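You operate a simulated robot arm through the tools that you are given. There is no shell and no other tool. Be economical: measure what you need, move in short steps, check, and stop when the job is done.

Carry out the task below with a simulated two-armed robot. There is one attempt and no reset: what you move stays moved.

JOB
Take the brass cylinder with the smallest size on its label from the rubber mat and put it on the green gasket. Fetch the gauge post and set it on top of the warm-air hood. Take the Size 50 sieve from the rubber mat and put it on the lower shelf of the sample bench. Put the yellow filter on the rubber mat away on the top of the long grey bench. Press the orange button two times. Take the sample tub labelled "190" from the lower shelf of the sample bench and leave it on the shelf under the workbench. Put the red gap block from the lower shelf of the sample bench on top of the filter element there. Pick up the green filter with one hand, pass it to the other hand and put it on the top of the parts table. Do these in any order. Set down upright: gauge post, sample tub.

Only the result counts: the job must be done as asked and must still hold three seconds after the hand-in. Knocking over, shifting, dropping, spilling or breaking anything else fails it.

ROBOT AND FRAMES
Two 6-joint arms with two-finger grippers on one trunk, on a base that drives. Base frame: it is fixed to the floor where the robot stands at the start and does not move with it; the origin is under the middle of the robot, x ahead of it, y to its left, z up; the surface under the hand at the start is at about z = 0.884. Readings come in m, rad, newtons and seconds.
The left shoulder is at the start at [0.07, 0.176, 1.24], the right one opposite. With the tool pointing down near the work surface each hand reaches from about 0.46 to 0.8 m from the robot's upright axis, wherever it stands, measured 20 degrees to its own side. Places, roughly: brass cylinder [0.75, 0.25, 1]; filter element [0.75, 2.5, 0.5]; gap block [0.75, 2, 0.5]; gauge post (8x8x13 cm) [0.9, 1, 0.5]; green filter [1, 2.5, 1]; green gasket (8x8x1 cm) [0.7, 0.5, 0.9]; lower shelf of the sample bench [0.9, 2.4, 0.4]; orange button [0.8, 1.6, 0.9]; sample tub [0.75, 2, 0.5]; shelf under the workbench [0.8, 0.4, 0.4]; sieve [0.75, 0.25, 1]; top of the long grey bench [0.9, -5.2, 0.8]; top of the parts table [-1.3, 3.1, 0.9]; warm-air hood [0.75, -0.75, 1]; yellow filter [1, 0.25, 1]. Payload 2.45 kg a hand.
Tool frame (each hand has its own): the origin (TCP) lies between the finger pads and is the grasp point; the fingertips stand 0.026 m ahead of it; z points along the fingers, y is the line along which they close. The gripper opens to 0.096 m. The gripper's body begins 0.069 m behind the TCP.
Orientation is told as [roll, pitch, yaw] about the base's x, y, z axes, in that order, counted from this pose: with the fingers straight down and closing along the base's y, the tool's x points along the base's -x, its y along +y and its z along -z.

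CONTROLS
- The arms move only by the tool step_arm. It takes "left_moves", "right_moves" or both (then of equal length, played together; a hand with none holds still); each is a list of rows, each a list of 3 entries, a list of its own where there are three numbers: the shift along the tool's x, y, z in units of 25 mm (1.0 is 25 mm), then the turn, a rotation vector about the tool's x, y, z in units of 6 degrees (1.0 is 6 degrees), then the opening, from 0 (shut) to 1 (fully open). In form: [[[x, y, z], [rx, ry, rz], jaw], ...]. A call has 1 to 8 rows; each row shifts and turns the commanded pose from where the row before left it, along the tool's axes as they then stand. A call with a number of a shift or a turn outside -1 to 1 is refused whole. A row lasts 0.2 s, in which the tool goes at most 0.05 m and 0.15 rad; a call with a longer step from one row to the next is refused whole, and so is a gripper value outside its range. A pose out of reach is approached as far as the arm can. The call stops where the force on the tool passes 40 N (or 10 N more than at its start, if that is more) or the arm is blocked; 0.2 s more then pass. Each finger halts on what it meets, pressing with about 22 N; the grip force reading is that of the motor and also rises with nothing between the fingers. The clock runs only during rows and for 0.2 s after the last one: add rows that do not move to give the fingers time. It gives the time, the measured TCP pose, the force on the tool (base axes), the opening and the grip force at its end, in the units of the frame above (readings bear some noise), with the torque about the TCP (base axes, N m) and any sound that the robot's microphone picked up.
- Cameras (640 x 400 px; columns grow to the right, rows downward): "scene" is now at [0.1406, -0.0092, 1.5647]; the picture's right is [-0.09, -1.00, 0.00], its down [-0.53, 0.05, -0.84] and it looks along [0.84, -0.08, -0.54] (base axes); focal length 226 px, centre (320, 200). "left" rides on the left gripper at [0.082, -0.003, -0.098] in its tool frame; the picture's right is [0.04, 1.00, 0.00], its down [-0.73, 0.03, -0.68] and it looks along [-0.68, 0.03, 0.73] (tool axes); focal length 256 px, centre (320, 200). "right" rides on the right gripper at [0.082, 0.003, -0.098] in its tool frame; the picture's right is [-0.04, 1.00, 0.00], its down [-0.73, -0.03, -0.68] and it looks along [-0.68, -0.03, 0.73] (tool axes); focal length 256 px, centre (320, 200). There is no depth. A picture from a camera that has moved, and an enlarged one, comes with that camera's place and axes in the base frame and with its lens.
- grab_frame(camera): a new picture of that camera. The clock stands still meanwhile.
- lift_body(by): slides the trunk up (or, below 0, down) by that many m; the arms and the scene camera ride with it, the base frame stays. It gives what a move gives, with no picture.
- roll_base(legs): drives the robot by 1 to 6 legs, each [ahead, left, turn to the left] in m, m and rad, along the robot's own axes; the way and the turn of a leg run together, so that a leg with both is an arc; at most 1.5 m and 3.142 rad a leg. The arms and the cameras ride along, it lands a little off, and it stops where it bumps. It gives what a move gives.
- turn_head(pan, tilt): turns the head with the scene camera to pan (to the left, within 1.501 rad either way) and tilt (down, from -0.506 to 1.204), counted from straight ahead of the robot. It gives what a move gives.
- inspect(camera, box): a new picture of the part [left, top, right, bottom] of that camera's present view, enlarged. The clock stands still meanwhile.
- sign_off(): hands the job in; it is judged then, once.

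Work in short steps. Places have to be worked out from the pictures, the camera data and where the tool is seen: move nearer, look again, correct. Check each grasp and each placing, and mend what went wrong. You have 483 turns and 246 pictures in all, those below and enlarged ones among them. Open the grippers and draw the arms clear of the work before you hand the job in, unless the task says otherwise; then end with one line.

The tools are called as name(argument=value, ...) on one line, values as JSON. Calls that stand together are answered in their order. step_arm: Moves the arms, as the interface text tells. Its arguments: {"type":"object","properties":{"left_moves":{"type":"array","items":{"type":"array"}},"right_moves":{"type":"array","items":{"type":"array"}}},"required":[]} The other tools are called the same way: lift_body (by) slides the trunk up or down; roll_base (legs) drives the base; turn_head (pan, tilt) turns the head that bears the scene camera; grab_frame (camera) takes a picture; inspect (camera, box) takes an enlarged picture of a part of a camera's view; sign_off () hands the job in.

At the start:

```text
time_s: 0.0
left_tcp_pos: [0.5009, 0.4057, 1.2786]
left_ee_rot: [0.001, -0.001, 0.0]
left_ft_force: [0.2, 0.8, -0.5]
left_torque: [0.04, -0.02, 0.01]
left_grip_width: 0.0958
left_finger_force: 0.1
right_tcp_pos: [0.6623, -0.0665, 1.2777]
right_ee_rot: [-0.001, 0.0, -0.001]
right_ft_force: [-0.1, -0.2, -0.6]
right_torque: [0.02, -0.03, -0.04]
right_grip_width: 0.096
right_finger_force: 0.0
trunk travel left (down, up): [-0.725, 0.115]
robot x, y, heading: [-0.0026, 0.0016, -0.001]
head pan, tilt: [-0.089, 0.565]
```

scene: 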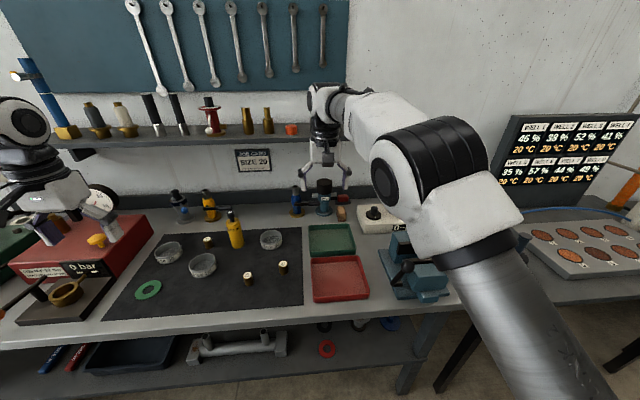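
right: 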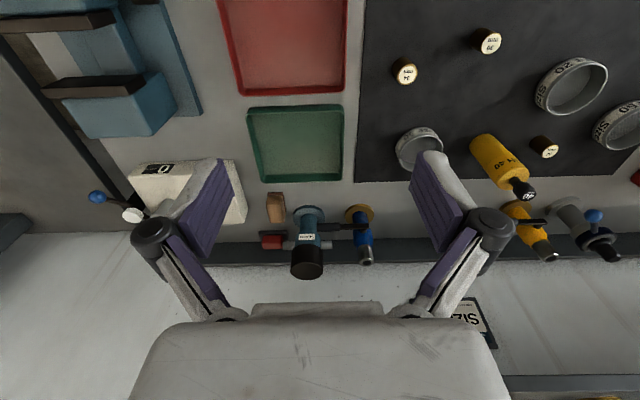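
left: 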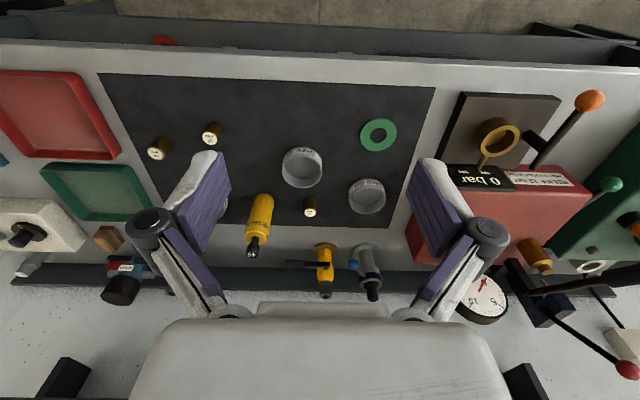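

I start by reading the labels on the brass cylinders and sieves, enlarged, from both hand cameras.

inspect(camera="left", box=[130, 100, 400, 270])

inspect(camera="right", box=[370, 10, 640, 180])

inspect(camera="scene", box=[100, 170, 400, 360])

```text
2.35 times, centred on (265, 185) of left
camera zoom: at [0.4196, 0.4027, 1.3778], right [-0.04, 1.0, 0.0], down [0.73, 0.03, 0.68], along [0.68, 0.03, -0.73], focal length 602 px, centre (449, 235)
```

zoom: 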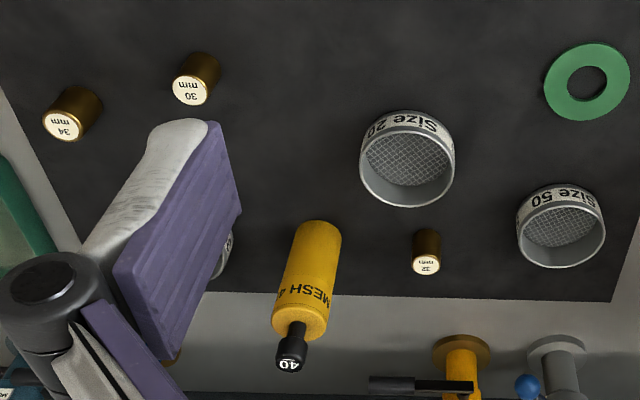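

```text
2.35 times, centred on (505, 95) of right
camera zoom: at [0.5802, -0.0625, 1.376], right [0.04, 1.0, 0.0], down [0.73, -0.03, 0.68], along [0.68, -0.03, -0.73], focal length 602 px, centre (-115, 447)
```

zoom: 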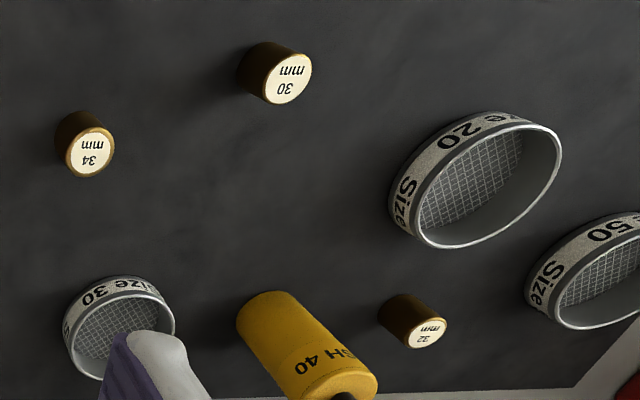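

```text
2.11 times, centred on (250, 265) of scene
camera zoom: at [0.1406, -0.0092, 1.5647], right [-0.09, -1.0, 0.0], down [-0.53, 0.05, -0.84], along [0.84, -0.08, -0.54], focal length 476 px, centre (467, 63)
```

zoom: 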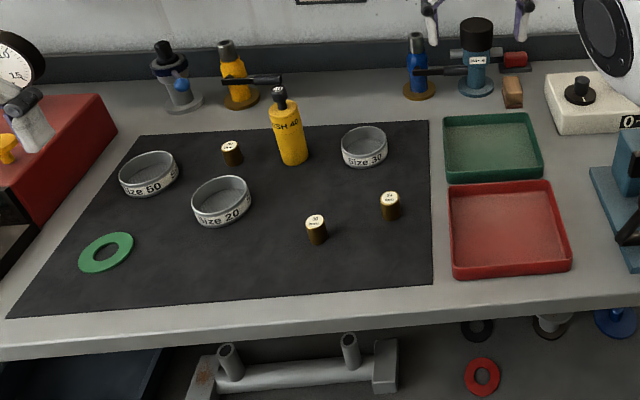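

The cylinders read 30, 32 and 34 mm, so 30 is wanted; I put it at about (0.686, 0.194), with the gasket at about (0.68, 0.54). I bring the left hand over the cylinder, still well above it.

step_arm(left_moves=[[[-0.92, -1, 0.8], [0, 0, 0], 1], [[-0.92, -1, 0.8], [0, 0, 0], 1], [[-0.92, -1, 0.8], [0, 0, 0], 1], [[-0.92, -1, 0.8], [0, 0, 0], 1], [[-0.92, -1, 0.8], [0, 0, 0], 1], [[-0.92, -1, 0.8], [0, 0, 0], 1], [[-0.92, -1, 0.8], [0, 0, 0], 1], [[-0.92, -1, 0.8], [0, 0, 0], 1]])

grab_frame(camera="left")

grab_frame(camera="scene")

```text
time_s: 1.8
left_tcp_pos: [0.6912, 0.2057, 1.1207]
left_ee_rot: [0.001, 0.002, -0.002]
left_ft_force: [-0.1, 0.0, 0.3]
left_torque: [-0.01, 0.02, -0.05]
left_grip_width: 0.0961
left_finger_force: 0.1
right_tcp_pos: [0.6628, -0.0672, 1.2764]
right_ee_rot: [0.002, 0.002, 0.001]
right_ft_force: [0.6, 0.6, -0.4]
right_torque: [0.04, 0.05, -0.02]
right_grip_width: 0.096
right_finger_force: 0.2
trunk travel left (down, up): [-0.725, 0.115]
robot x, y, heading: [-0.0006, 0.0018, 0.01]
head pan, tilt: [-0.089, 0.565]
```

```text
239 pictures are left
camera left: at [0.609, 0.2024, 1.2202], right [-0.04, 1.0, 0.0], down [0.73, 0.03, 0.68], along [0.68, 0.03, -0.74], focal length 256 px, centre (320, 200)
```

left: 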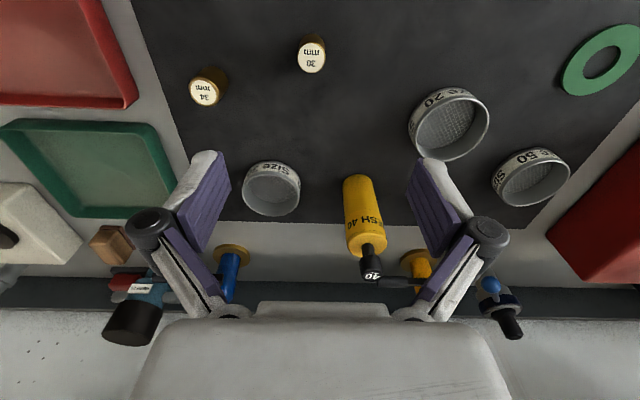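

```text
238 pictures are left
camera scene: at [0.1432, -0.0104, 1.5645], right [-0.09, -1.0, 0.0], down [-0.54, 0.05, -0.84], along [0.84, -0.07, -0.54], focal length 226 px, centre (320, 200)
```

scene: 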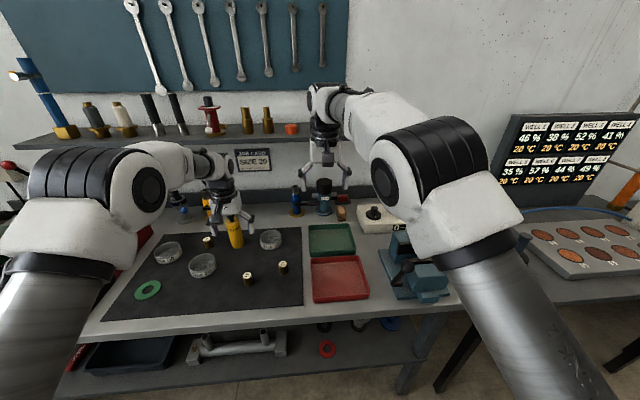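

The 30 mm cylinder sits almost straight beneath; I judge it at (0.683, 0.198), top near z = 0.92. I centre and lower most of the way.

step_arm(left_moves=[[[0.32, -0.3, 1], [0, 0, 0], 1], [[0, 0, 1], [0, 0, 0], 1], [[0, 0, 1], [0, 0, 0], 1], [[0, 0, 1], [0, 0, 0], 1], [[0, 0, 1], [0, 0, 0], 1], [[0, 0, 0.8], [0, 0, 0], 1]])

grab_frame(camera="left")

```text
time_s: 3.2
left_tcp_pos: [0.6783, 0.1984, 0.9732]
left_ee_rot: [0.001, 0.001, 0.001]
left_ft_force: [-0.4, 0.4, -0.2]
left_torque: [0.01, -0.01, -0.02]
left_grip_width: 0.096
left_finger_force: 0.1
right_tcp_pos: [0.6617, -0.0653, 1.2779]
right_ee_rot: [0.0, -0.001, 0.0]
right_ft_force: [1.2, -0.3, -0.1]
right_torque: [0.01, -0.02, -0.02]
right_grip_width: 0.096
right_finger_force: 0.1
trunk travel left (down, up): [-0.725, 0.115]
robot x, y, heading: [-0.0004, 0.001, 0.0]
head pan, tilt: [-0.089, 0.565]
```

```text
237 pictures are left
camera left: at [0.5973, 0.1959, 1.0731], right [-0.04, 1.0, 0.0], down [0.73, 0.03, 0.68], along [0.68, 0.03, -0.73], focal length 256 px, centre (320, 200)
```

left: 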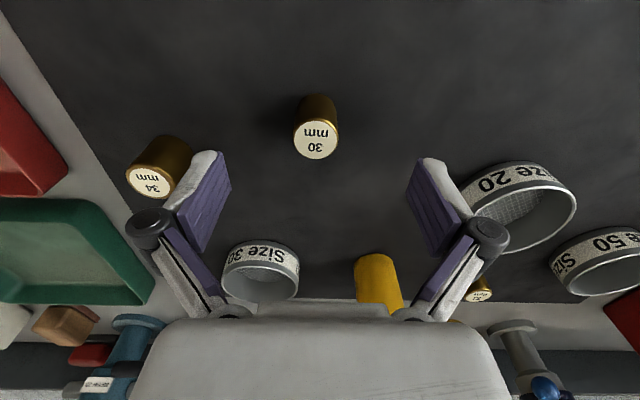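

The cylinder top resolves to (0.684, 0.198); I go 6 mm forward, lower 53 mm, and close.

step_arm(left_moves=[[[-0.24, 0, 0.8], [0, 0, 0], 1], [[0, 0, 0.8], [0, 0, 0], 1], [[0, 0, 0.5], [0, 0, 0], 1], [[0, 0, 0], [0, 0, 0], 1], [[0, 0, 0], [0, 0, 0], 0], [[0, 0, 0], [0, 0, 0], 0], [[0, 0, 0], [0, 0, 0], 0]])

grab_frame(camera="left")

```text
time_s: 4.8
left_tcp_pos: [0.6854, 0.1964, 0.9221]
left_ee_rot: [0.001, -0.001, -0.001]
left_ft_force: [1.5, -1.9, 5.0]
left_torque: [-0.05, -0.04, -0.01]
left_grip_width: 0.0287
left_finger_force: 21.7
right_tcp_pos: [0.6609, -0.0667, 1.2779]
right_ee_rot: [0.0, -0.001, 0.001]
right_ft_force: [-0.4, 0.3, 0.7]
right_torque: [0.01, 0.01, 0.0]
right_grip_width: 0.0962
right_finger_force: 0.0
trunk travel left (down, up): [-0.725, 0.115]
robot x, y, heading: [0.0015, -0.001, -0.003]
head pan, tilt: [-0.089, 0.565]
```

```text
236 pictures are left
camera left: at [0.6038, 0.1944, 1.0214], right [-0.04, 1.0, 0.0], down [0.73, 0.03, 0.68], along [0.68, 0.03, -0.73], focal length 256 px, centre (320, 200)
```

left: 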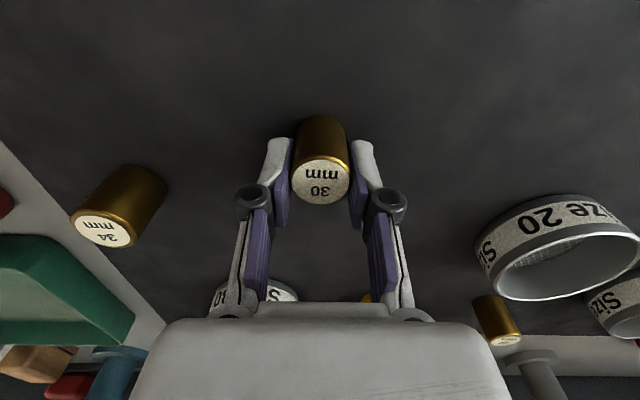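

Grip holds at 28.7 mm. I lift 0.1 m and slide the base left 0.34 m to bring the cylinder over the gasket.

step_arm(left_moves=[[[0, 0, -1], [0, 0, 0], 0], [[0, 0, -1], [0, 0, 0], 0], [[0, 0, -1], [0, 0, 0], 0], [[0, 0, -1], [0, 0, 0], 0], [[0, 0, -1], [0, 0, 0], 0]])

roll_base(legs=[[0, 0.28, 0]])

grab_frame(camera="left")

grab_frame(camera="scene")

```text
time_s: 6.0
left_tcp_pos: [0.6847, 0.1974, 1.0454]
left_ee_rot: [0.0, 0.0, -0.002]
left_ft_force: [0.4, -0.2, -0.4]
left_torque: [0.01, -0.02, -0.01]
left_grip_width: 0.0291
left_finger_force: 21.9
right_tcp_pos: [0.661, -0.0662, 1.2775]
right_ee_rot: [0.0, -0.001, -0.001]
right_ft_force: [-1.0, -0.4, 0.0]
right_torque: [-0.01, 0.01, 0.02]
right_grip_width: 0.096
right_finger_force: 0.0
trunk travel left (down, up): [-0.725, 0.115]
robot x, y, heading: [-0.0023, -0.0021, -0.003]
head pan, tilt: [-0.089, 0.565]
```

```text
time_s: 8.0
left_tcp_pos: [0.6818, 0.4823, 1.0448]
left_ee_rot: [0.002, 0.0, 0.008]
left_ft_force: [-0.3, -0.4, -0.8]
left_torque: [0.03, 0.0, -0.01]
left_grip_width: 0.0293
left_finger_force: 21.7
right_tcp_pos: [0.6606, 0.2173, 1.278]
right_ee_rot: [0.003, 0.001, 0.009]
right_ft_force: [-0.4, -0.8, 0.1]
right_torque: [-0.01, 0.01, -0.01]
right_grip_width: 0.096
right_finger_force: 0.1
trunk travel left (down, up): [-0.725, 0.115]
robot x, y, heading: [0.0024, 0.2813, 0.007]
head pan, tilt: [-0.089, 0.565]
```

```text
235 pictures are left
camera left: at [0.6004, 0.479, 1.1446], right [-0.05, 1.0, 0.0], down [0.73, 0.03, 0.68], along [0.68, 0.03, -0.73], focal length 256 px, centre (320, 200)
```

left: 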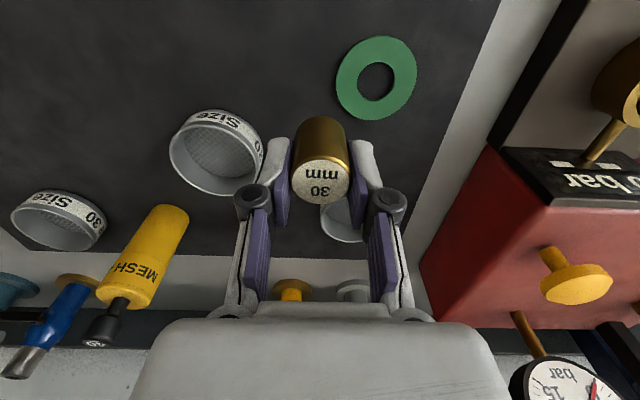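

```text
234 pictures are left
camera scene: at [0.1397, 0.2706, 1.5647], right [-0.08, -1.0, 0.0], down [-0.53, 0.04, -0.84], along [0.84, -0.07, -0.54], focal length 226 px, centre (320, 200)
```

scene: 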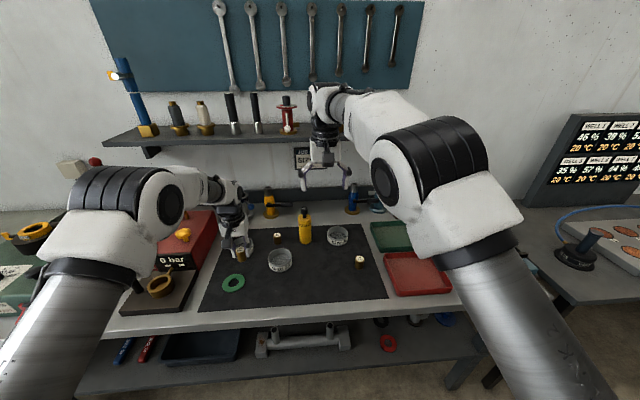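

The gasket is at (0.679, 0.535) with a hole of ~33 mm, wider than the cylinder, so I'll set the cylinder on the ring itself, ~24 mm off centre towards −y, at (0.679, 0.511). I lower until about 4 mm above contact.

step_arm(left_moves=[[[0, 0.6, 0.5], [0, 0, 0], 0], [[0.12, 0.55, 0.7], [0, 0, 0], 0], [[0, 0, 1], [0, 0, 0], 0], [[0, 0, 1], [0, 0, 0], 0], [[0, 0, 1], [0, 0, 0], 0]])

grab_frame(camera="left")

```text
time_s: 9.2
left_tcp_pos: [0.68, 0.5123, 0.9398]
left_ee_rot: [-0.001, 0.002, 0.009]
left_ft_force: [-0.6, -0.6, -1.1]
left_torque: [0.02, -0.01, 0.04]
left_grip_width: 0.029
left_finger_force: 21.5
right_tcp_pos: [0.6616, 0.2198, 1.2788]
right_ee_rot: [0.0, 0.001, 0.008]
right_ft_force: [0.8, -0.4, 0.3]
right_torque: [0.04, 0.03, 0.04]
right_grip_width: 0.096
right_finger_force: 0.0
trunk travel left (down, up): [-0.725, 0.115]
robot x, y, heading: [0.0015, 0.2809, 0.006]
head pan, tilt: [-0.089, 0.565]
```

```text
233 pictures are left
camera left: at [0.5983, 0.5089, 1.0394], right [-0.05, 1.0, 0.0], down [0.73, 0.04, 0.68], along [0.68, 0.03, -0.73], focal length 256 px, centre (320, 200)
```

left: 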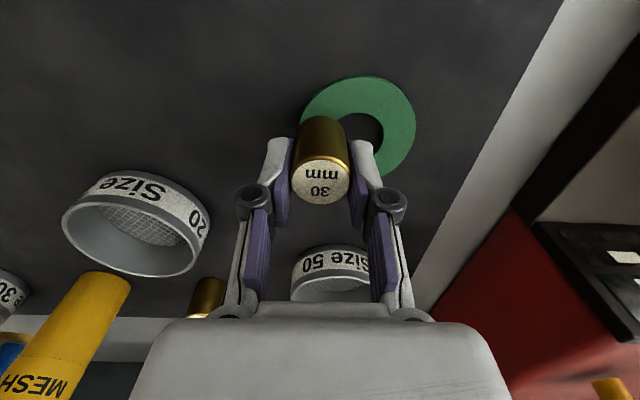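

The cylinder hangs over the right part of the ring as wanted. I lower in small steps to touch.

step_arm(left_moves=[[[0.2, 0, 0.12], [0, 0, 0], 0], [[0, 0, 0.12], [0, 0, 0], 0], [[0, 0, 0.08], [0, 0, 0], 0], [[0, 0, 0], [0, 0, 0], 0]])

```text
time_s: 10.2
left_tcp_pos: [0.6744, 0.5119, 0.9324]
left_ee_rot: [0.0, 0.0, 0.008]
left_ft_force: [-0.4, -0.7, -1.1]
left_torque: [-0.02, 0.02, -0.05]
left_grip_width: 0.0292
left_finger_force: 22.0
right_tcp_pos: [0.6602, 0.2185, 1.2786]
right_ee_rot: [-0.001, 0.0, 0.009]
right_ft_force: [-0.5, -0.8, -0.5]
right_torque: [-0.01, 0.03, -0.03]
right_grip_width: 0.0958
right_finger_force: 0.0
trunk travel left (down, up): [-0.725, 0.115]
robot x, y, heading: [-0.0014, 0.2789, 0.006]
head pan, tilt: [-0.089, 0.565]
```

No contact force yet; I continue in 2 mm steps.

step_arm(left_moves=[[[0, 0, 0.08], [0, 0, 0], 0], [[0, 0, 0.04], [0, 0, 0], 0], [[0, 0, 0], [0, 0, 0], 0]])

grab_frame(camera="left")

```text
time_s: 11.0
left_tcp_pos: [0.6731, 0.513, 0.9292]
left_ee_rot: [0.0, 0.001, 0.007]
left_ft_force: [-0.3, -0.2, -0.9]
left_torque: [0.02, -0.03, -0.01]
left_grip_width: 0.0289
left_finger_force: 21.8
right_tcp_pos: [0.6608, 0.2171, 1.2776]
right_ee_rot: [-0.001, 0.001, 0.01]
right_ft_force: [0.2, -0.1, 0.3]
right_torque: [-0.02, 0.02, -0.02]
right_grip_width: 0.096
right_finger_force: 0.0
trunk travel left (down, up): [-0.725, 0.115]
robot x, y, heading: [-0.0003, 0.2806, 0.008]
head pan, tilt: [-0.089, 0.565]
```

```text
232 pictures are left
camera left: at [0.5919, 0.509, 1.0287], right [-0.05, 1.0, 0.0], down [0.73, 0.04, 0.68], along [0.68, 0.03, -0.73], focal length 256 px, centre (320, 200)
```

left: 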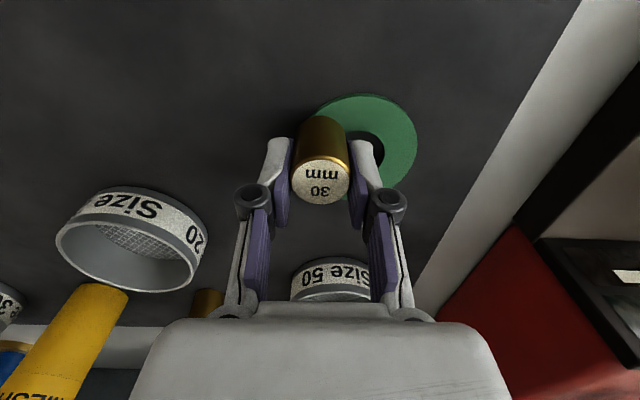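

Still no contact; the gasket reads (0.670, 0.540), so I nudge 5 mm towards +y and go on down.

step_arm(left_moves=[[[0, 0.2, 0], [0, 0, 0], 0], [[0.04, 0, 0.1], [0, 0, 0], 0], [[0, 0, 0.06], [0, 0, 0], 0], [[0, 0, 0], [0, 0, 0], 0]])

```text
time_s: 12.0
left_tcp_pos: [0.6717, 0.5164, 0.9268]
left_ee_rot: [0.0, -0.003, 0.008]
left_ft_force: [1.9, 0.8, 10.4]
left_torque: [0.03, -0.07, 0.01]
left_grip_width: 0.029
left_finger_force: 22.0
right_tcp_pos: [0.6582, 0.2181, 1.2794]
right_ee_rot: [0.002, -0.001, 0.009]
right_ft_force: [1.2, 0.9, -0.5]
right_torque: [0.0, 0.0, -0.01]
right_grip_width: 0.0958
right_finger_force: 0.2
trunk travel left (down, up): [-0.725, 0.115]
robot x, y, heading: [-0.0043, 0.2792, 0.011]
head pan, tilt: [-0.089, 0.565]
```

Contact: 10 N upward at z = 0.927. I release and rise.

step_arm(left_moves=[[[0, 0, -0.06], [0, 0, 0], 0], [[0, 0, 0], [0, 0, 0], 0.5], [[0, 0, 0], [0, 0, 0], 0.6], [[0, 0, -1], [0, 0, 0], 0.6], [[0, 0, -1], [0, 0, 0], 0.6], [[0, 0, -1], [0, 0, 0], 0.6], [[0, 0, -1], [0, 0, 0], 1], [[0.5, 0, -0.5], [0, 0, 0], 1]])

grab_frame(camera="left")

```text
time_s: 13.8
left_tcp_pos: [0.6601, 0.518, 1.0415]
left_ee_rot: [0.002, 0.0, 0.009]
left_ft_force: [-0.5, 0.4, -0.5]
left_torque: [-0.01, -0.04, -0.01]
left_grip_width: 0.0959
left_finger_force: 0.0
right_tcp_pos: [0.6595, 0.2185, 1.2779]
right_ee_rot: [-0.001, -0.001, 0.011]
right_ft_force: [-0.2, 0.4, -0.2]
right_torque: [0.01, 0.02, 0.02]
right_grip_width: 0.096
right_finger_force: 0.1
trunk travel left (down, up): [-0.725, 0.115]
robot x, y, heading: [-0.0014, 0.2824, 0.008]
head pan, tilt: [-0.089, 0.565]
```

```text
231 pictures are left
camera left: at [0.5785, 0.515, 1.1403], right [-0.05, 1.0, 0.0], down [0.73, 0.04, 0.68], along [0.68, 0.03, -0.73], focal length 256 px, centre (320, 200)
```

left: 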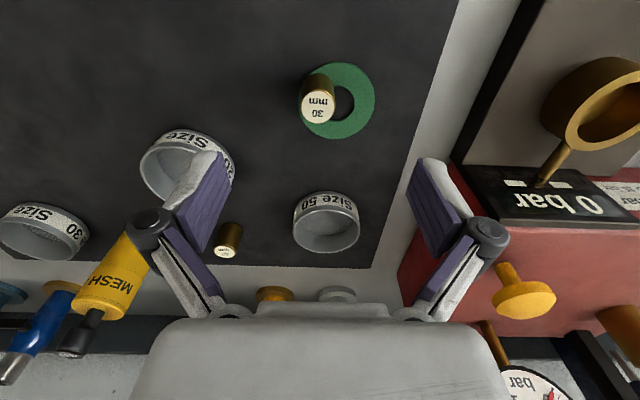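

The 30 mm cylinder stands upright on the ring. The Size 50 sieve is at about (0.83, 0.535), ~8.3 cm wide — beyond comfortable reach, so I roll 0.12 m ahead and look again.

roll_base(legs=[[0.12, 0.02, 0]])

grab_frame(camera="left")

```text
time_s: 15.0
left_tcp_pos: [0.7793, 0.5388, 1.0415]
left_ee_rot: [0.0, -0.003, 0.008]
left_ft_force: [0.8, -0.3, -0.4]
left_torque: [-0.01, 0.02, 0.0]
left_grip_width: 0.0962
left_finger_force: 0.1
right_tcp_pos: [0.7791, 0.2398, 1.2795]
right_ee_rot: [0.001, 0.0, 0.008]
right_ft_force: [0.0, -0.7, 0.5]
right_torque: [-0.04, -0.01, -0.04]
right_grip_width: 0.0961
right_finger_force: 0.1
trunk travel left (down, up): [-0.725, 0.115]
robot x, y, heading: [0.1194, 0.3014, 0.008]
head pan, tilt: [-0.089, 0.565]
```

```text
230 pictures are left
camera left: at [0.6975, 0.5365, 1.1403], right [-0.05, 1.0, 0.0], down [0.73, 0.04, 0.68], along [0.68, 0.03, -0.73], focal length 256 px, centre (320, 200)
```

left: 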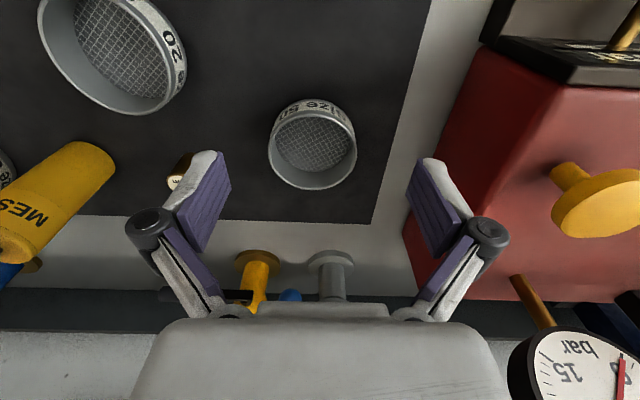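

The base edge of the red box is at y ≈ 0.687, so there is room. Triangulating two views puts the sieve's rim centre at (0.833, 0.535, 0.920). I move over it and partway down.

step_arm(left_moves=[[[-0.75, -0.1, 0], [0, 0, 0], 1], [[-0.75, 0, 0.4], [0, 0, 0], 1], [[-0.66, 0, 0.8], [0, 0, 0], 1], [[0, 0, 1], [0, 0, 0], 1], [[0, 0, 0], [0, 0, 0], 1]])

grab_frame(camera="left")

```text
time_s: 16.2
left_tcp_pos: [0.8357, 0.5393, 0.9859]
left_ee_rot: [0.001, 0.001, 0.007]
left_ft_force: [-1.3, 0.1, -0.7]
left_torque: [0.01, 0.01, 0.01]
left_grip_width: 0.0959
left_finger_force: 0.0
right_tcp_pos: [0.7792, 0.2408, 1.2788]
right_ee_rot: [0.0, -0.002, 0.008]
right_ft_force: [0.3, 0.4, 0.0]
right_torque: [0.0, 0.04, 0.0]
right_grip_width: 0.0961
right_finger_force: 0.0
trunk travel left (down, up): [-0.725, 0.115]
robot x, y, heading: [0.1189, 0.3009, 0.008]
head pan, tilt: [-0.089, 0.565]
```

```text
229 pictures are left
camera left: at [0.7539, 0.5355, 1.085], right [-0.05, 1.0, 0.0], down [0.73, 0.04, 0.68], along [0.68, 0.03, -0.73], focal length 256 px, centre (320, 200)
```

left: 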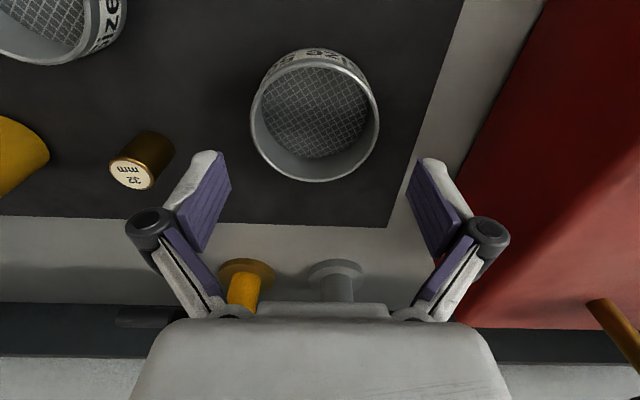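

The rim centre reads (0.833, 0.535), 87 mm wide, leaving ~4 mm each side. I shift −4 mm in y, lower to z ≈ 0.918 and close.

step_arm(left_moves=[[[0.1, -0.16, 0.5], [0, 0, 0], 1], [[0, 0, 0.8], [0, 0, 0], 1], [[0, 0, 0.8], [0, 0, 0], 1], [[0, 0, 0.6], [0, 0, 0], 1], [[0, 0, 0], [0, 0, 0], 1], [[0, 0, 0], [0, 0, 0], 0.7], [[0, 0, 0], [0, 0, 0], 0.7]])

grab_frame(camera="left")

```text
time_s: 17.8
left_tcp_pos: [0.831, 0.534, 0.9191]
left_ee_rot: [0.0, 0.0, 0.008]
left_ft_force: [0.3, 0.7, 1.4]
left_torque: [0.06, 0.0, 0.05]
left_grip_width: 0.0854
left_finger_force: 22.0
right_tcp_pos: [0.7785, 0.2413, 1.2792]
right_ee_rot: [0.0, -0.001, 0.007]
right_ft_force: [0.3, -0.3, 0.0]
right_torque: [0.01, -0.03, 0.04]
right_grip_width: 0.0959
right_finger_force: 0.0
trunk travel left (down, up): [-0.725, 0.115]
robot x, y, heading: [0.1172, 0.2991, 0.007]
head pan, tilt: [-0.089, 0.565]
```

```text
228 pictures are left
camera left: at [0.7498, 0.5311, 1.0177], right [-0.05, 1.0, 0.0], down [0.73, 0.04, 0.68], along [0.68, 0.03, -0.73], focal length 256 px, centre (320, 200)
```

left: 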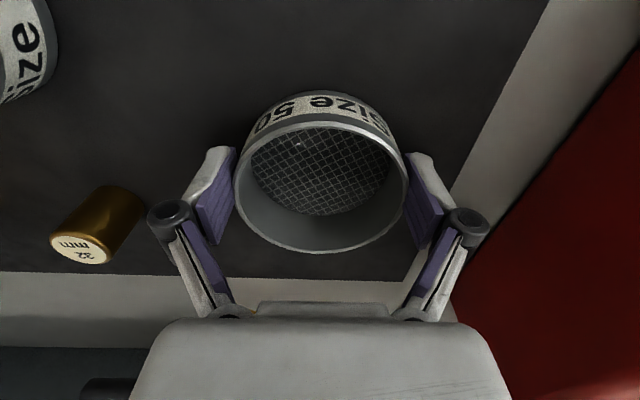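

The sieve is gripped at 85 mm. I lift 0.15 m, back away from the bench, and turn the head left to see the way.

step_arm(left_moves=[[[0, 0, -1], [0, 0, 0], 0.7], [[0, 0, -1], [0, 0, 0], 0.7], [[0, 0, -1], [0, 0, 0], 0.7], [[0, 0, -1], [0, 0, 0], 0.7], [[0, 0, -1], [0, 0, 0], 0.7], [[0, 0, -1], [0, 0, 0], 0.7], [[0, 0, -1], [0, 0, 0], 0.7], [[0, 0, -1], [0, 0, 0], 0.7]])

roll_base(legs=[[-0.45, 0, 0]])

turn_head(pan=0.8, tilt=0.5)

grab_frame(camera="scene")

```text
time_s: 19.6
left_tcp_pos: [0.8303, 0.5351, 1.1166]
left_ee_rot: [0.001, 0.0, 0.008]
left_ft_force: [0.2, 0.2, -0.8]
left_torque: [-0.02, 0.02, -0.01]
left_grip_width: 0.0851
left_finger_force: 22.0
right_tcp_pos: [0.7793, 0.2395, 1.2793]
right_ee_rot: [0.0, -0.002, 0.009]
right_ft_force: [0.0, 0.0, -0.4]
right_torque: [-0.02, -0.01, 0.02]
right_grip_width: 0.096
right_finger_force: 0.0
trunk travel left (down, up): [-0.725, 0.115]
robot x, y, heading: [0.1175, 0.3013, 0.013]
head pan, tilt: [-0.089, 0.565]
```

```text
time_s: 22.3
left_tcp_pos: [0.3941, 0.5318, 1.1159]
left_ee_rot: [-0.001, 0.001, 0.01]
left_ft_force: [-0.7, 0.0, -0.4]
left_torque: [-0.05, 0.04, -0.04]
left_grip_width: 0.0852
left_finger_force: 22.0
right_tcp_pos: [0.3432, 0.2369, 1.277]
right_ee_rot: [0.001, 0.0, 0.01]
right_ft_force: [-0.6, 0.1, 0.3]
right_torque: [-0.01, 0.0, 0.03]
right_grip_width: 0.0959
right_finger_force: 0.0
trunk travel left (down, up): [-0.725, 0.115]
robot x, y, heading: [-0.3178, 0.2982, 0.013]
head pan, tilt: [-0.089, 0.565]
```

```text
time_s: 23.4
left_tcp_pos: [0.393, 0.5326, 1.1159]
left_ee_rot: [0.0, 0.001, 0.011]
left_ft_force: [0.6, -0.4, -0.6]
left_torque: [-0.02, 0.04, 0.01]
left_grip_width: 0.0853
left_finger_force: 22.0
right_tcp_pos: [0.3429, 0.2367, 1.278]
right_ee_rot: [-0.001, 0.0, 0.01]
right_ft_force: [-0.1, -0.8, 0.4]
right_torque: [-0.01, -0.01, 0.01]
right_grip_width: 0.096
right_finger_force: 0.0
trunk travel left (down, up): [-0.725, 0.115]
robot x, y, heading: [-0.3207, 0.3001, 0.012]
head pan, tilt: [0.799, 0.499]
```

```text
227 pictures are left
camera scene: at [-0.2049, 0.3618, 1.5706], right [0.72, -0.69, 0.0], down [-0.33, -0.35, -0.88], along [0.61, 0.64, -0.48], focal length 226 px, centre (320, 200)
```

scene: 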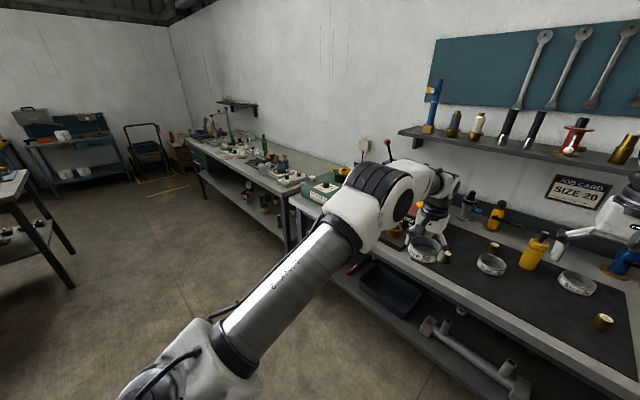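

The lane along the benches is free. I drive 1.2 m left to face the button.

roll_base(legs=[[0, 1.2, 0]])

turn_head(pan=0.0, tilt=0.6)

grab_frame(camera="scene")

```text
time_s: 29.3
left_tcp_pos: [0.3537, 1.7122, 1.1152]
left_ee_rot: [-0.001, 0.0, 0.04]
left_ft_force: [0.8, -0.2, -1.7]
left_torque: [0.01, 0.01, -0.01]
left_grip_width: 0.085
left_finger_force: 22.7
right_tcp_pos: [0.3129, 1.4146, 1.277]
right_ee_rot: [0.001, 0.0, 0.042]
right_ft_force: [-0.2, -0.3, -0.5]
right_torque: [-0.01, 0.0, -0.02]
right_grip_width: 0.096
right_finger_force: 0.0
trunk travel left (down, up): [-0.725, 0.115]
robot x, y, heading: [-0.3502, 1.4551, 0.045]
head pan, tilt: [0.799, 0.499]
```

```text
time_s: 30.5
left_tcp_pos: [0.353, 1.712, 1.1164]
left_ee_rot: [0.001, 0.0, 0.042]
left_ft_force: [-0.1, 0.1, -0.3]
left_torque: [0.0, 0.05, -0.03]
left_grip_width: 0.0849
left_finger_force: 21.8
right_tcp_pos: [0.3125, 1.4147, 1.2781]
right_ee_rot: [-0.001, 0.0, 0.041]
right_ft_force: [-0.5, -0.1, 0.4]
right_torque: [-0.01, -0.01, -0.03]
right_grip_width: 0.096
right_finger_force: 0.0
trunk travel left (down, up): [-0.725, 0.115]
robot x, y, heading: [-0.3529, 1.4552, 0.042]
head pan, tilt: [0.0, 0.6]
```

```text
226 pictures are left
camera scene: at [-0.2106, 1.4585, 1.5615], right [0.04, -1.0, 0.0], down [-0.56, -0.02, -0.82], along [0.82, 0.04, -0.57], focal length 226 px, centre (320, 200)
```

scene: 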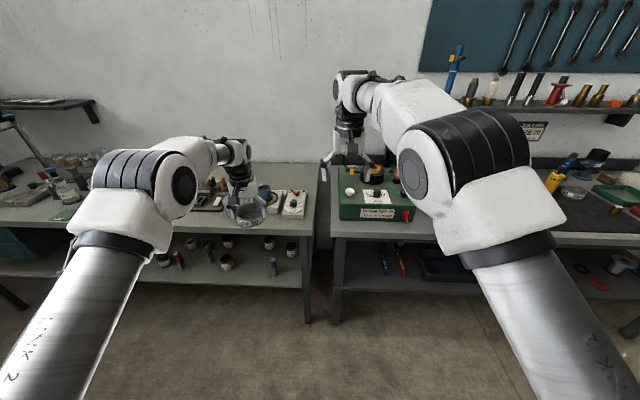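

inspect(camera="scene", box=[100, 150, 440, 300])

grab_frame(camera="left")

grab_frame(camera="right")

```text
1.88 times, centred on (270, 225) of scene
camera zoom: at [-0.2106, 1.4585, 1.5615], right [0.04, -1.0, 0.0], down [-0.56, -0.02, -0.82], along [0.82, 0.04, -0.57], focal length 426 px, centre (414, 153)
```

zoom: 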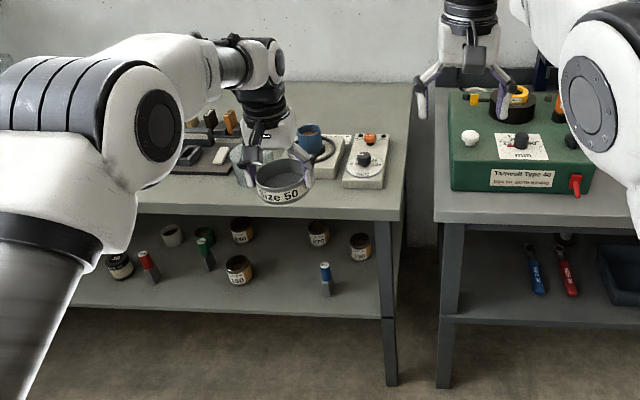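

```text
224 pictures are left
camera left: at [0.2725, 1.7065, 1.2157], right [-0.08, 1.0, 0.0], down [0.73, 0.06, 0.68], along [0.68, 0.06, -0.73], focal length 256 px, centre (320, 200)
```

left: 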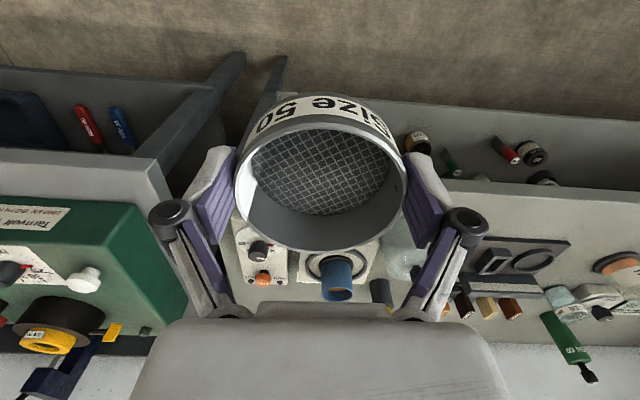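

```text
223 pictures are left
camera right: at [0.232, 1.4159, 1.376], right [0.0, 1.0, 0.0], down [0.73, 0.0, 0.68], along [0.68, 0.0, -0.73], focal length 256 px, centre (320, 200)
```

right: 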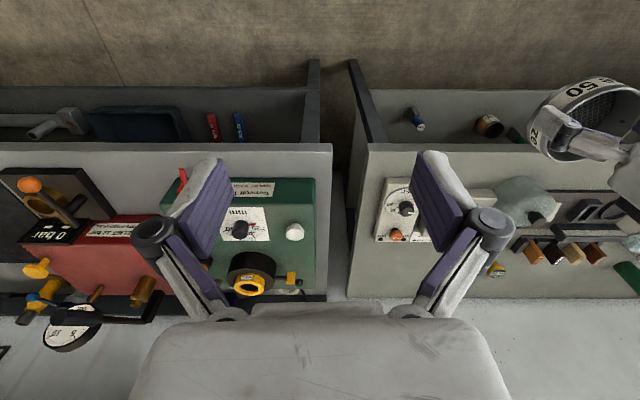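

The orange button sits on a white box at about (0.778, 1.624). I'll press it with the right hand shut: slide left 0.3 m, square up the heading, and look at what is on the sample bench.

roll_base(legs=[[0, 0.3, -0.045]])

turn_head(pan=0.25, tilt=0.6)

grab_frame(camera="scene")

grab_frame(camera="right")

```text
time_s: 32.5
left_tcp_pos: [0.3589, 1.9847, 1.1165]
left_ee_rot: [0.003, 0.0, -0.003]
left_ft_force: [-0.2, 1.4, -1.3]
left_torque: [0.06, 0.03, 0.03]
left_grip_width: 0.0851
left_finger_force: 21.2
right_tcp_pos: [0.3058, 1.6901, 1.2773]
right_ee_rot: [0.001, -0.001, -0.003]
right_ft_force: [0.0, 0.6, -0.2]
right_torque: [-0.02, -0.02, -0.01]
right_grip_width: 0.096
right_finger_force: 0.1
trunk travel left (down, up): [-0.725, 0.115]
robot x, y, heading: [-0.357, 1.7592, -0.001]
head pan, tilt: [0.0, 0.6]
```

```text
time_s: 33.3
left_tcp_pos: [0.3586, 1.9864, 1.1161]
left_ee_rot: [0.001, 0.001, -0.001]
left_ft_force: [-0.4, -0.2, -1.2]
left_torque: [-0.01, 0.02, -0.03]
left_grip_width: 0.0851
left_finger_force: 22.6
right_tcp_pos: [0.3044, 1.6923, 1.2769]
right_ee_rot: [-0.001, 0.001, -0.001]
right_ft_force: [0.4, 0.0, 0.2]
right_torque: [-0.03, 0.01, -0.02]
right_grip_width: 0.0959
right_finger_force: 0.0
trunk travel left (down, up): [-0.725, 0.115]
robot x, y, heading: [-0.3572, 1.7567, -0.003]
head pan, tilt: [0.25, 0.6]
```

```text
222 pictures are left
camera scene: at [-0.2195, 1.7801, 1.5615], right [0.24, -0.97, 0.0], down [-0.55, -0.14, -0.82], along [0.8, 0.2, -0.57], focal length 226 px, centre (320, 200)
```

scene: 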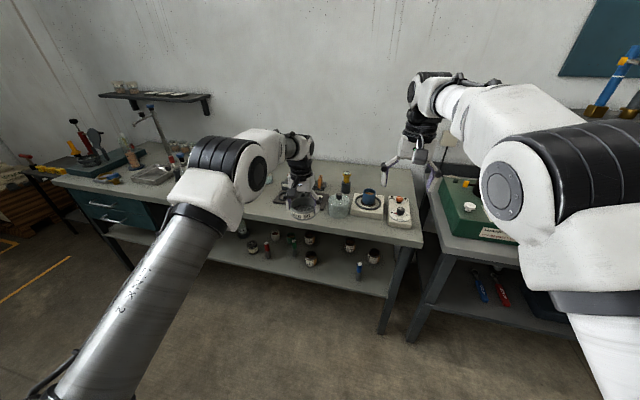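

```text
221 pictures are left
camera right: at [0.2235, 1.696, 1.376], right [0.04, 1.0, 0.0], down [0.73, -0.03, 0.68], along [0.68, -0.03, -0.73], focal length 256 px, centre (320, 200)
```

right: 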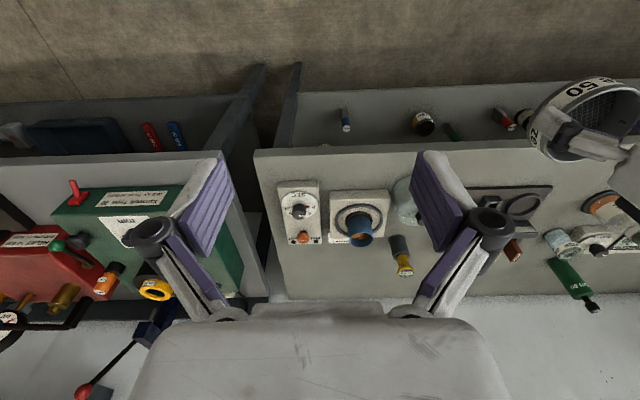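

I'll place the sieve first, so both hands are free for the button later. I lower the trunk by 0.6 m with the hands clear of the bench front, to see the lower shelf.

lift_body(by=-0.6)

turn_head(pan=0.3, tilt=0.4)

grab_frame(camera="scene")

grab_frame(camera="right")

grab_frame(camera="left")

```text
refused: -0.6 is not a number from -0.4 to 0.4
```

```text
time_s: 34.0
left_tcp_pos: [0.3584, 1.9858, 1.1162]
left_ee_rot: [0.001, 0.001, -0.003]
left_ft_force: [-0.4, 0.0, -1.2]
left_torque: [0.01, 0.02, -0.02]
left_grip_width: 0.085
left_finger_force: 21.6
right_tcp_pos: [0.3043, 1.6913, 1.2785]
right_ee_rot: [0.002, 0.0, -0.002]
right_ft_force: [0.0, 0.0, -0.2]
right_torque: [-0.03, -0.02, 0.0]
right_grip_width: 0.0961
right_finger_force: 0.1
trunk travel left (down, up): [-0.725, 0.115]
robot x, y, heading: [-0.3588, 1.7578, -0.001]
head pan, tilt: [0.3, 0.4]
```

```text
220 pictures are left
camera scene: at [-0.2167, 1.7849, 1.5797], right [0.29, -0.96, 0.0], down [-0.37, -0.11, -0.92], along [0.88, 0.27, -0.39], focal length 226 px, centre (320, 200)
```

scene: 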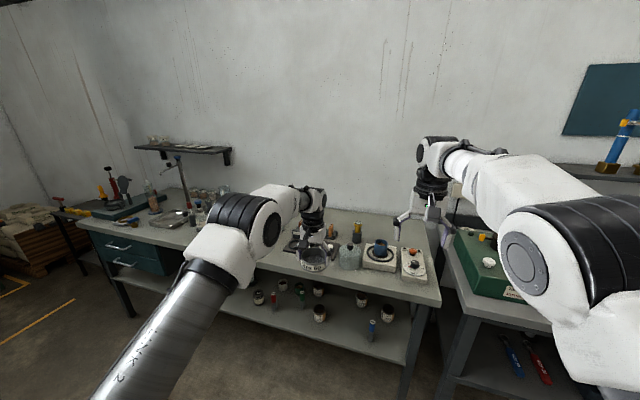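

```text
219 pictures are left
camera right: at [0.2235, 1.6953, 1.376], right [0.04, 1.0, 0.0], down [0.73, -0.03, 0.68], along [0.68, -0.03, -0.73], focal length 256 px, centre (320, 200)
```

right: 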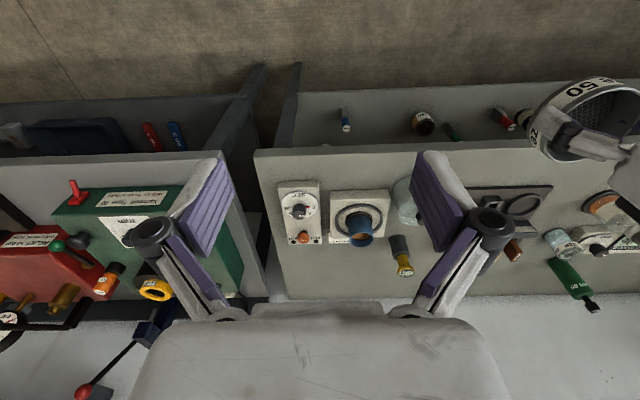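

```text
218 pictures are left
camera left: at [0.2767, 1.9837, 1.2157], right [-0.04, 1.0, 0.0], down [0.73, 0.03, 0.68], along [0.68, 0.03, -0.73], focal length 256 px, centre (320, 200)
```

left: 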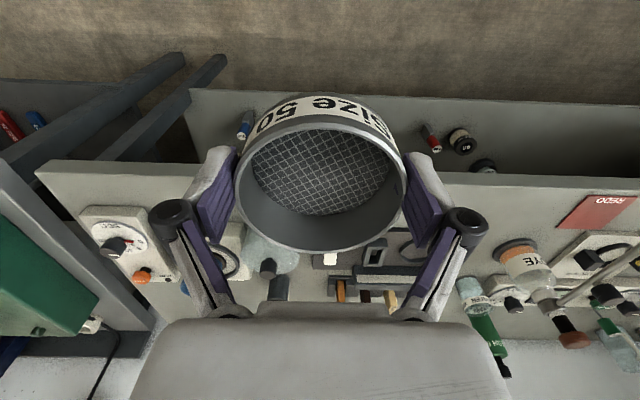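

The lift takes at most 0.4 m at a time; I lower 0.4 and then 0.2.

lift_body(by=-0.4)

lift_body(by=-0.2)

turn_head(pan=0.25, tilt=0.35)

grab_frame(camera="scene")

```text
time_s: 37.9
left_tcp_pos: [0.3594, 1.9866, 0.716]
left_ee_rot: [0.001, 0.0, -0.001]
left_ft_force: [-0.3, -0.3, -1.0]
left_torque: [0.01, 0.01, 0.03]
left_grip_width: 0.085
left_finger_force: 21.9
right_tcp_pos: [0.3028, 1.6915, 0.8785]
right_ee_rot: [0.002, 0.001, -0.002]
right_ft_force: [-0.2, 0.0, -0.1]
right_torque: [0.04, 0.06, -0.01]
right_grip_width: 0.096
right_finger_force: 0.1
trunk travel left (down, up): [-0.325, 0.515]
robot x, y, heading: [-0.353, 1.7594, -0.004]
head pan, tilt: [0.3, 0.4]
```

```text
time_s: 40.0
left_tcp_pos: [0.3586, 1.9864, 0.517]
left_ee_rot: [-0.001, 0.001, -0.003]
left_ft_force: [0.2, 0.4, -0.9]
left_torque: [0.0, 0.05, 0.02]
left_grip_width: 0.0847
left_finger_force: 21.9
right_tcp_pos: [0.3045, 1.6918, 0.6778]
right_ee_rot: [0.002, 0.001, 0.0]
right_ft_force: [-0.5, -0.5, -0.7]
right_torque: [-0.01, -0.02, -0.02]
right_grip_width: 0.096
right_finger_force: 0.0
trunk travel left (down, up): [-0.125, 0.715]
robot x, y, heading: [-0.3599, 1.7545, -0.008]
head pan, tilt: [0.3, 0.4]
```

```text
time_s: 40.7
left_tcp_pos: [0.3586, 1.9858, 0.5159]
left_ee_rot: [-0.001, -0.002, -0.003]
left_ft_force: [-0.1, 0.0, -0.5]
left_torque: [-0.02, 0.04, 0.02]
left_grip_width: 0.0846
left_finger_force: 22.5
right_tcp_pos: [0.3036, 1.6914, 0.6789]
right_ee_rot: [0.001, -0.001, -0.002]
right_ft_force: [-0.1, 0.5, 0.0]
right_torque: [0.0, -0.01, 0.02]
right_grip_width: 0.096
right_finger_force: 0.0
trunk travel left (down, up): [-0.125, 0.715]
robot x, y, heading: [-0.3547, 1.7554, -0.0]
head pan, tilt: [0.25, 0.351]
```

```text
217 pictures are left
camera scene: at [-0.2152, 1.7806, 0.9843], right [0.25, -0.97, 0.0], down [-0.33, -0.08, -0.94], along [0.91, 0.23, -0.34], focal length 226 px, centre (320, 200)
```

scene: 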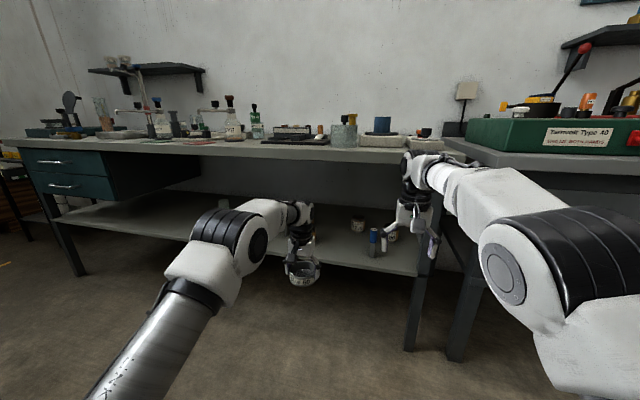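

The arms hide the shelf from the head camera; I slide 0.45 m left and look with the right-hand camera under the bench top.

roll_base(legs=[[0, 0.45, 0]])

grab_frame(camera="right")

grab_frame(camera="scene")

```text
time_s: 43.4
left_tcp_pos: [0.3534, 2.4468, 0.5161]
left_ee_rot: [-0.001, 0.0, 0.01]
left_ft_force: [1.0, 0.2, -0.7]
left_torque: [-0.02, 0.02, 0.0]
left_grip_width: 0.0848
left_finger_force: 21.5
right_tcp_pos: [0.3031, 2.1513, 0.6785]
right_ee_rot: [0.001, 0.001, 0.009]
right_ft_force: [1.2, -0.7, -0.8]
right_torque: [0.03, -0.02, -0.01]
right_grip_width: 0.096
right_finger_force: 0.0
trunk travel left (down, up): [-0.125, 0.715]
robot x, y, heading: [-0.3583, 2.2109, 0.012]
head pan, tilt: [0.25, 0.351]
```

```text
216 pictures are left
camera right: at [0.2219, 2.1546, 0.776], right [0.03, 1.0, 0.0], down [0.73, -0.02, 0.68], along [0.68, -0.02, -0.73], focal length 256 px, centre (320, 200)
```

right: 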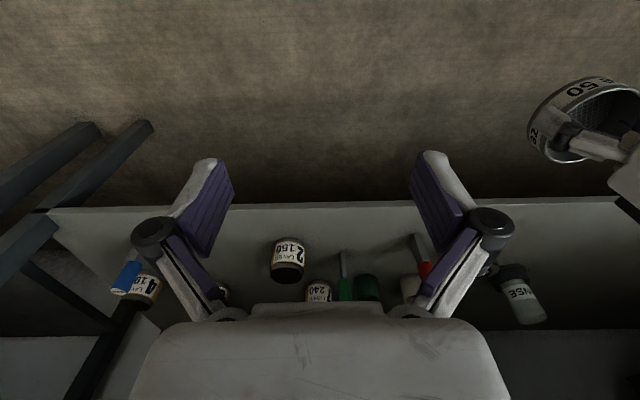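

```text
215 pictures are left
camera scene: at [-0.2175, 2.2345, 0.9843], right [0.26, -0.97, 0.0], down [-0.33, -0.09, -0.94], along [0.91, 0.24, -0.34], focal length 226 px, centre (320, 200)
```

scene: 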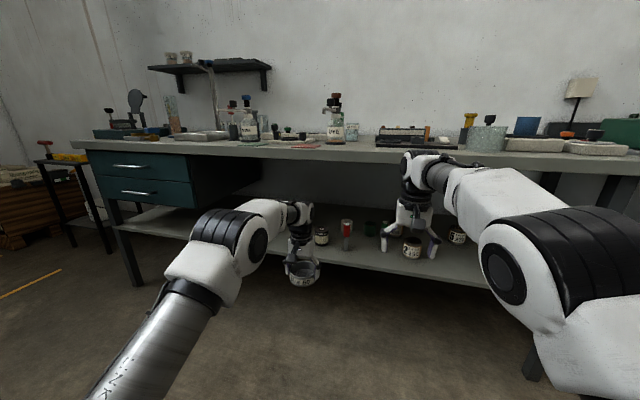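

Jars and the red/green blocks show around y = 2.1–2.6. I slide another 0.45 m left towards the empty part of the shelf and look with both cameras.

roll_base(legs=[[0, 0.45, -0.01]])

turn_head(pan=0.1, tilt=0.35)

grab_frame(camera="scene")

grab_frame(camera="right")

```text
time_s: 46.1
left_tcp_pos: [0.3514, 2.8842, 0.5163]
left_ee_rot: [-0.001, 0.001, 0.004]
left_ft_force: [0.7, -0.6, -1.3]
left_torque: [0.0, 0.01, -0.05]
left_grip_width: 0.0844
left_finger_force: 21.8
right_tcp_pos: [0.2986, 2.5903, 0.6771]
right_ee_rot: [0.001, 0.0, 0.006]
right_ft_force: [-0.2, -0.1, -0.5]
right_torque: [-0.01, 0.0, -0.03]
right_grip_width: 0.0962
right_finger_force: 0.0
trunk travel left (down, up): [-0.125, 0.715]
robot x, y, heading: [-0.3614, 2.6531, 0.0]
head pan, tilt: [0.25, 0.351]
```

```text
time_s: 46.8
left_tcp_pos: [0.3525, 2.8846, 0.5157]
left_ee_rot: [0.0, 0.0, 0.006]
left_ft_force: [-1.2, 0.2, -1.5]
left_torque: [0.0, 0.02, 0.01]
left_grip_width: 0.0846
left_finger_force: 22.2
right_tcp_pos: [0.2991, 2.5889, 0.6787]
right_ee_rot: [0.002, 0.002, 0.006]
right_ft_force: [0.3, -0.3, 0.3]
right_torque: [0.03, 0.01, -0.01]
right_grip_width: 0.0958
right_finger_force: 0.0
trunk travel left (down, up): [-0.125, 0.715]
robot x, y, heading: [-0.3627, 2.6538, 0.002]
head pan, tilt: [0.099, 0.351]
```

```text
214 pictures are left
camera scene: at [-0.2184, 2.6613, 0.9843], right [0.11, -0.99, 0.0], down [-0.34, -0.04, -0.94], along [0.93, 0.1, -0.34], focal length 226 px, centre (320, 200)
```

scene: 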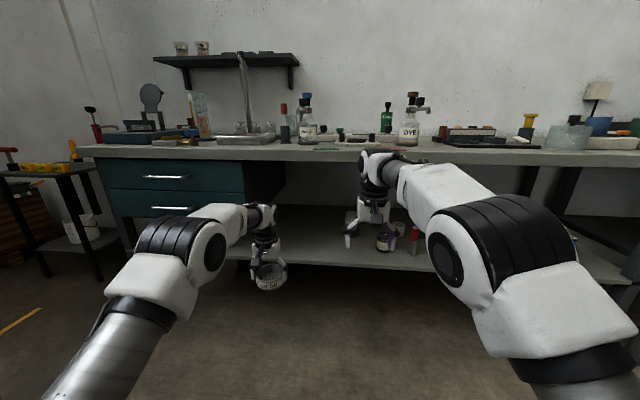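

```text
213 pictures are left
camera right: at [0.2181, 2.5926, 0.776], right [0.04, 1.0, 0.0], down [0.73, -0.03, 0.68], along [0.68, -0.02, -0.73], focal length 256 px, centre (320, 200)
```

right: 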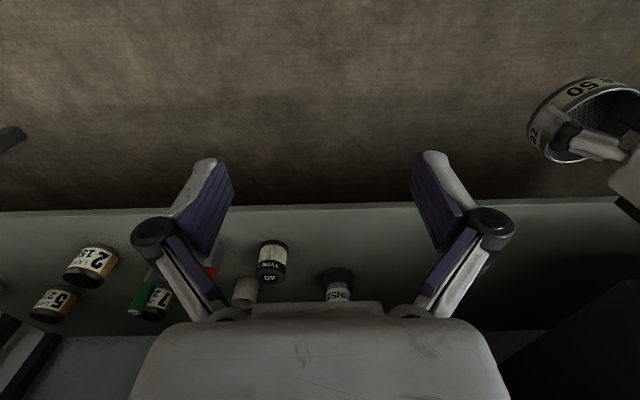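

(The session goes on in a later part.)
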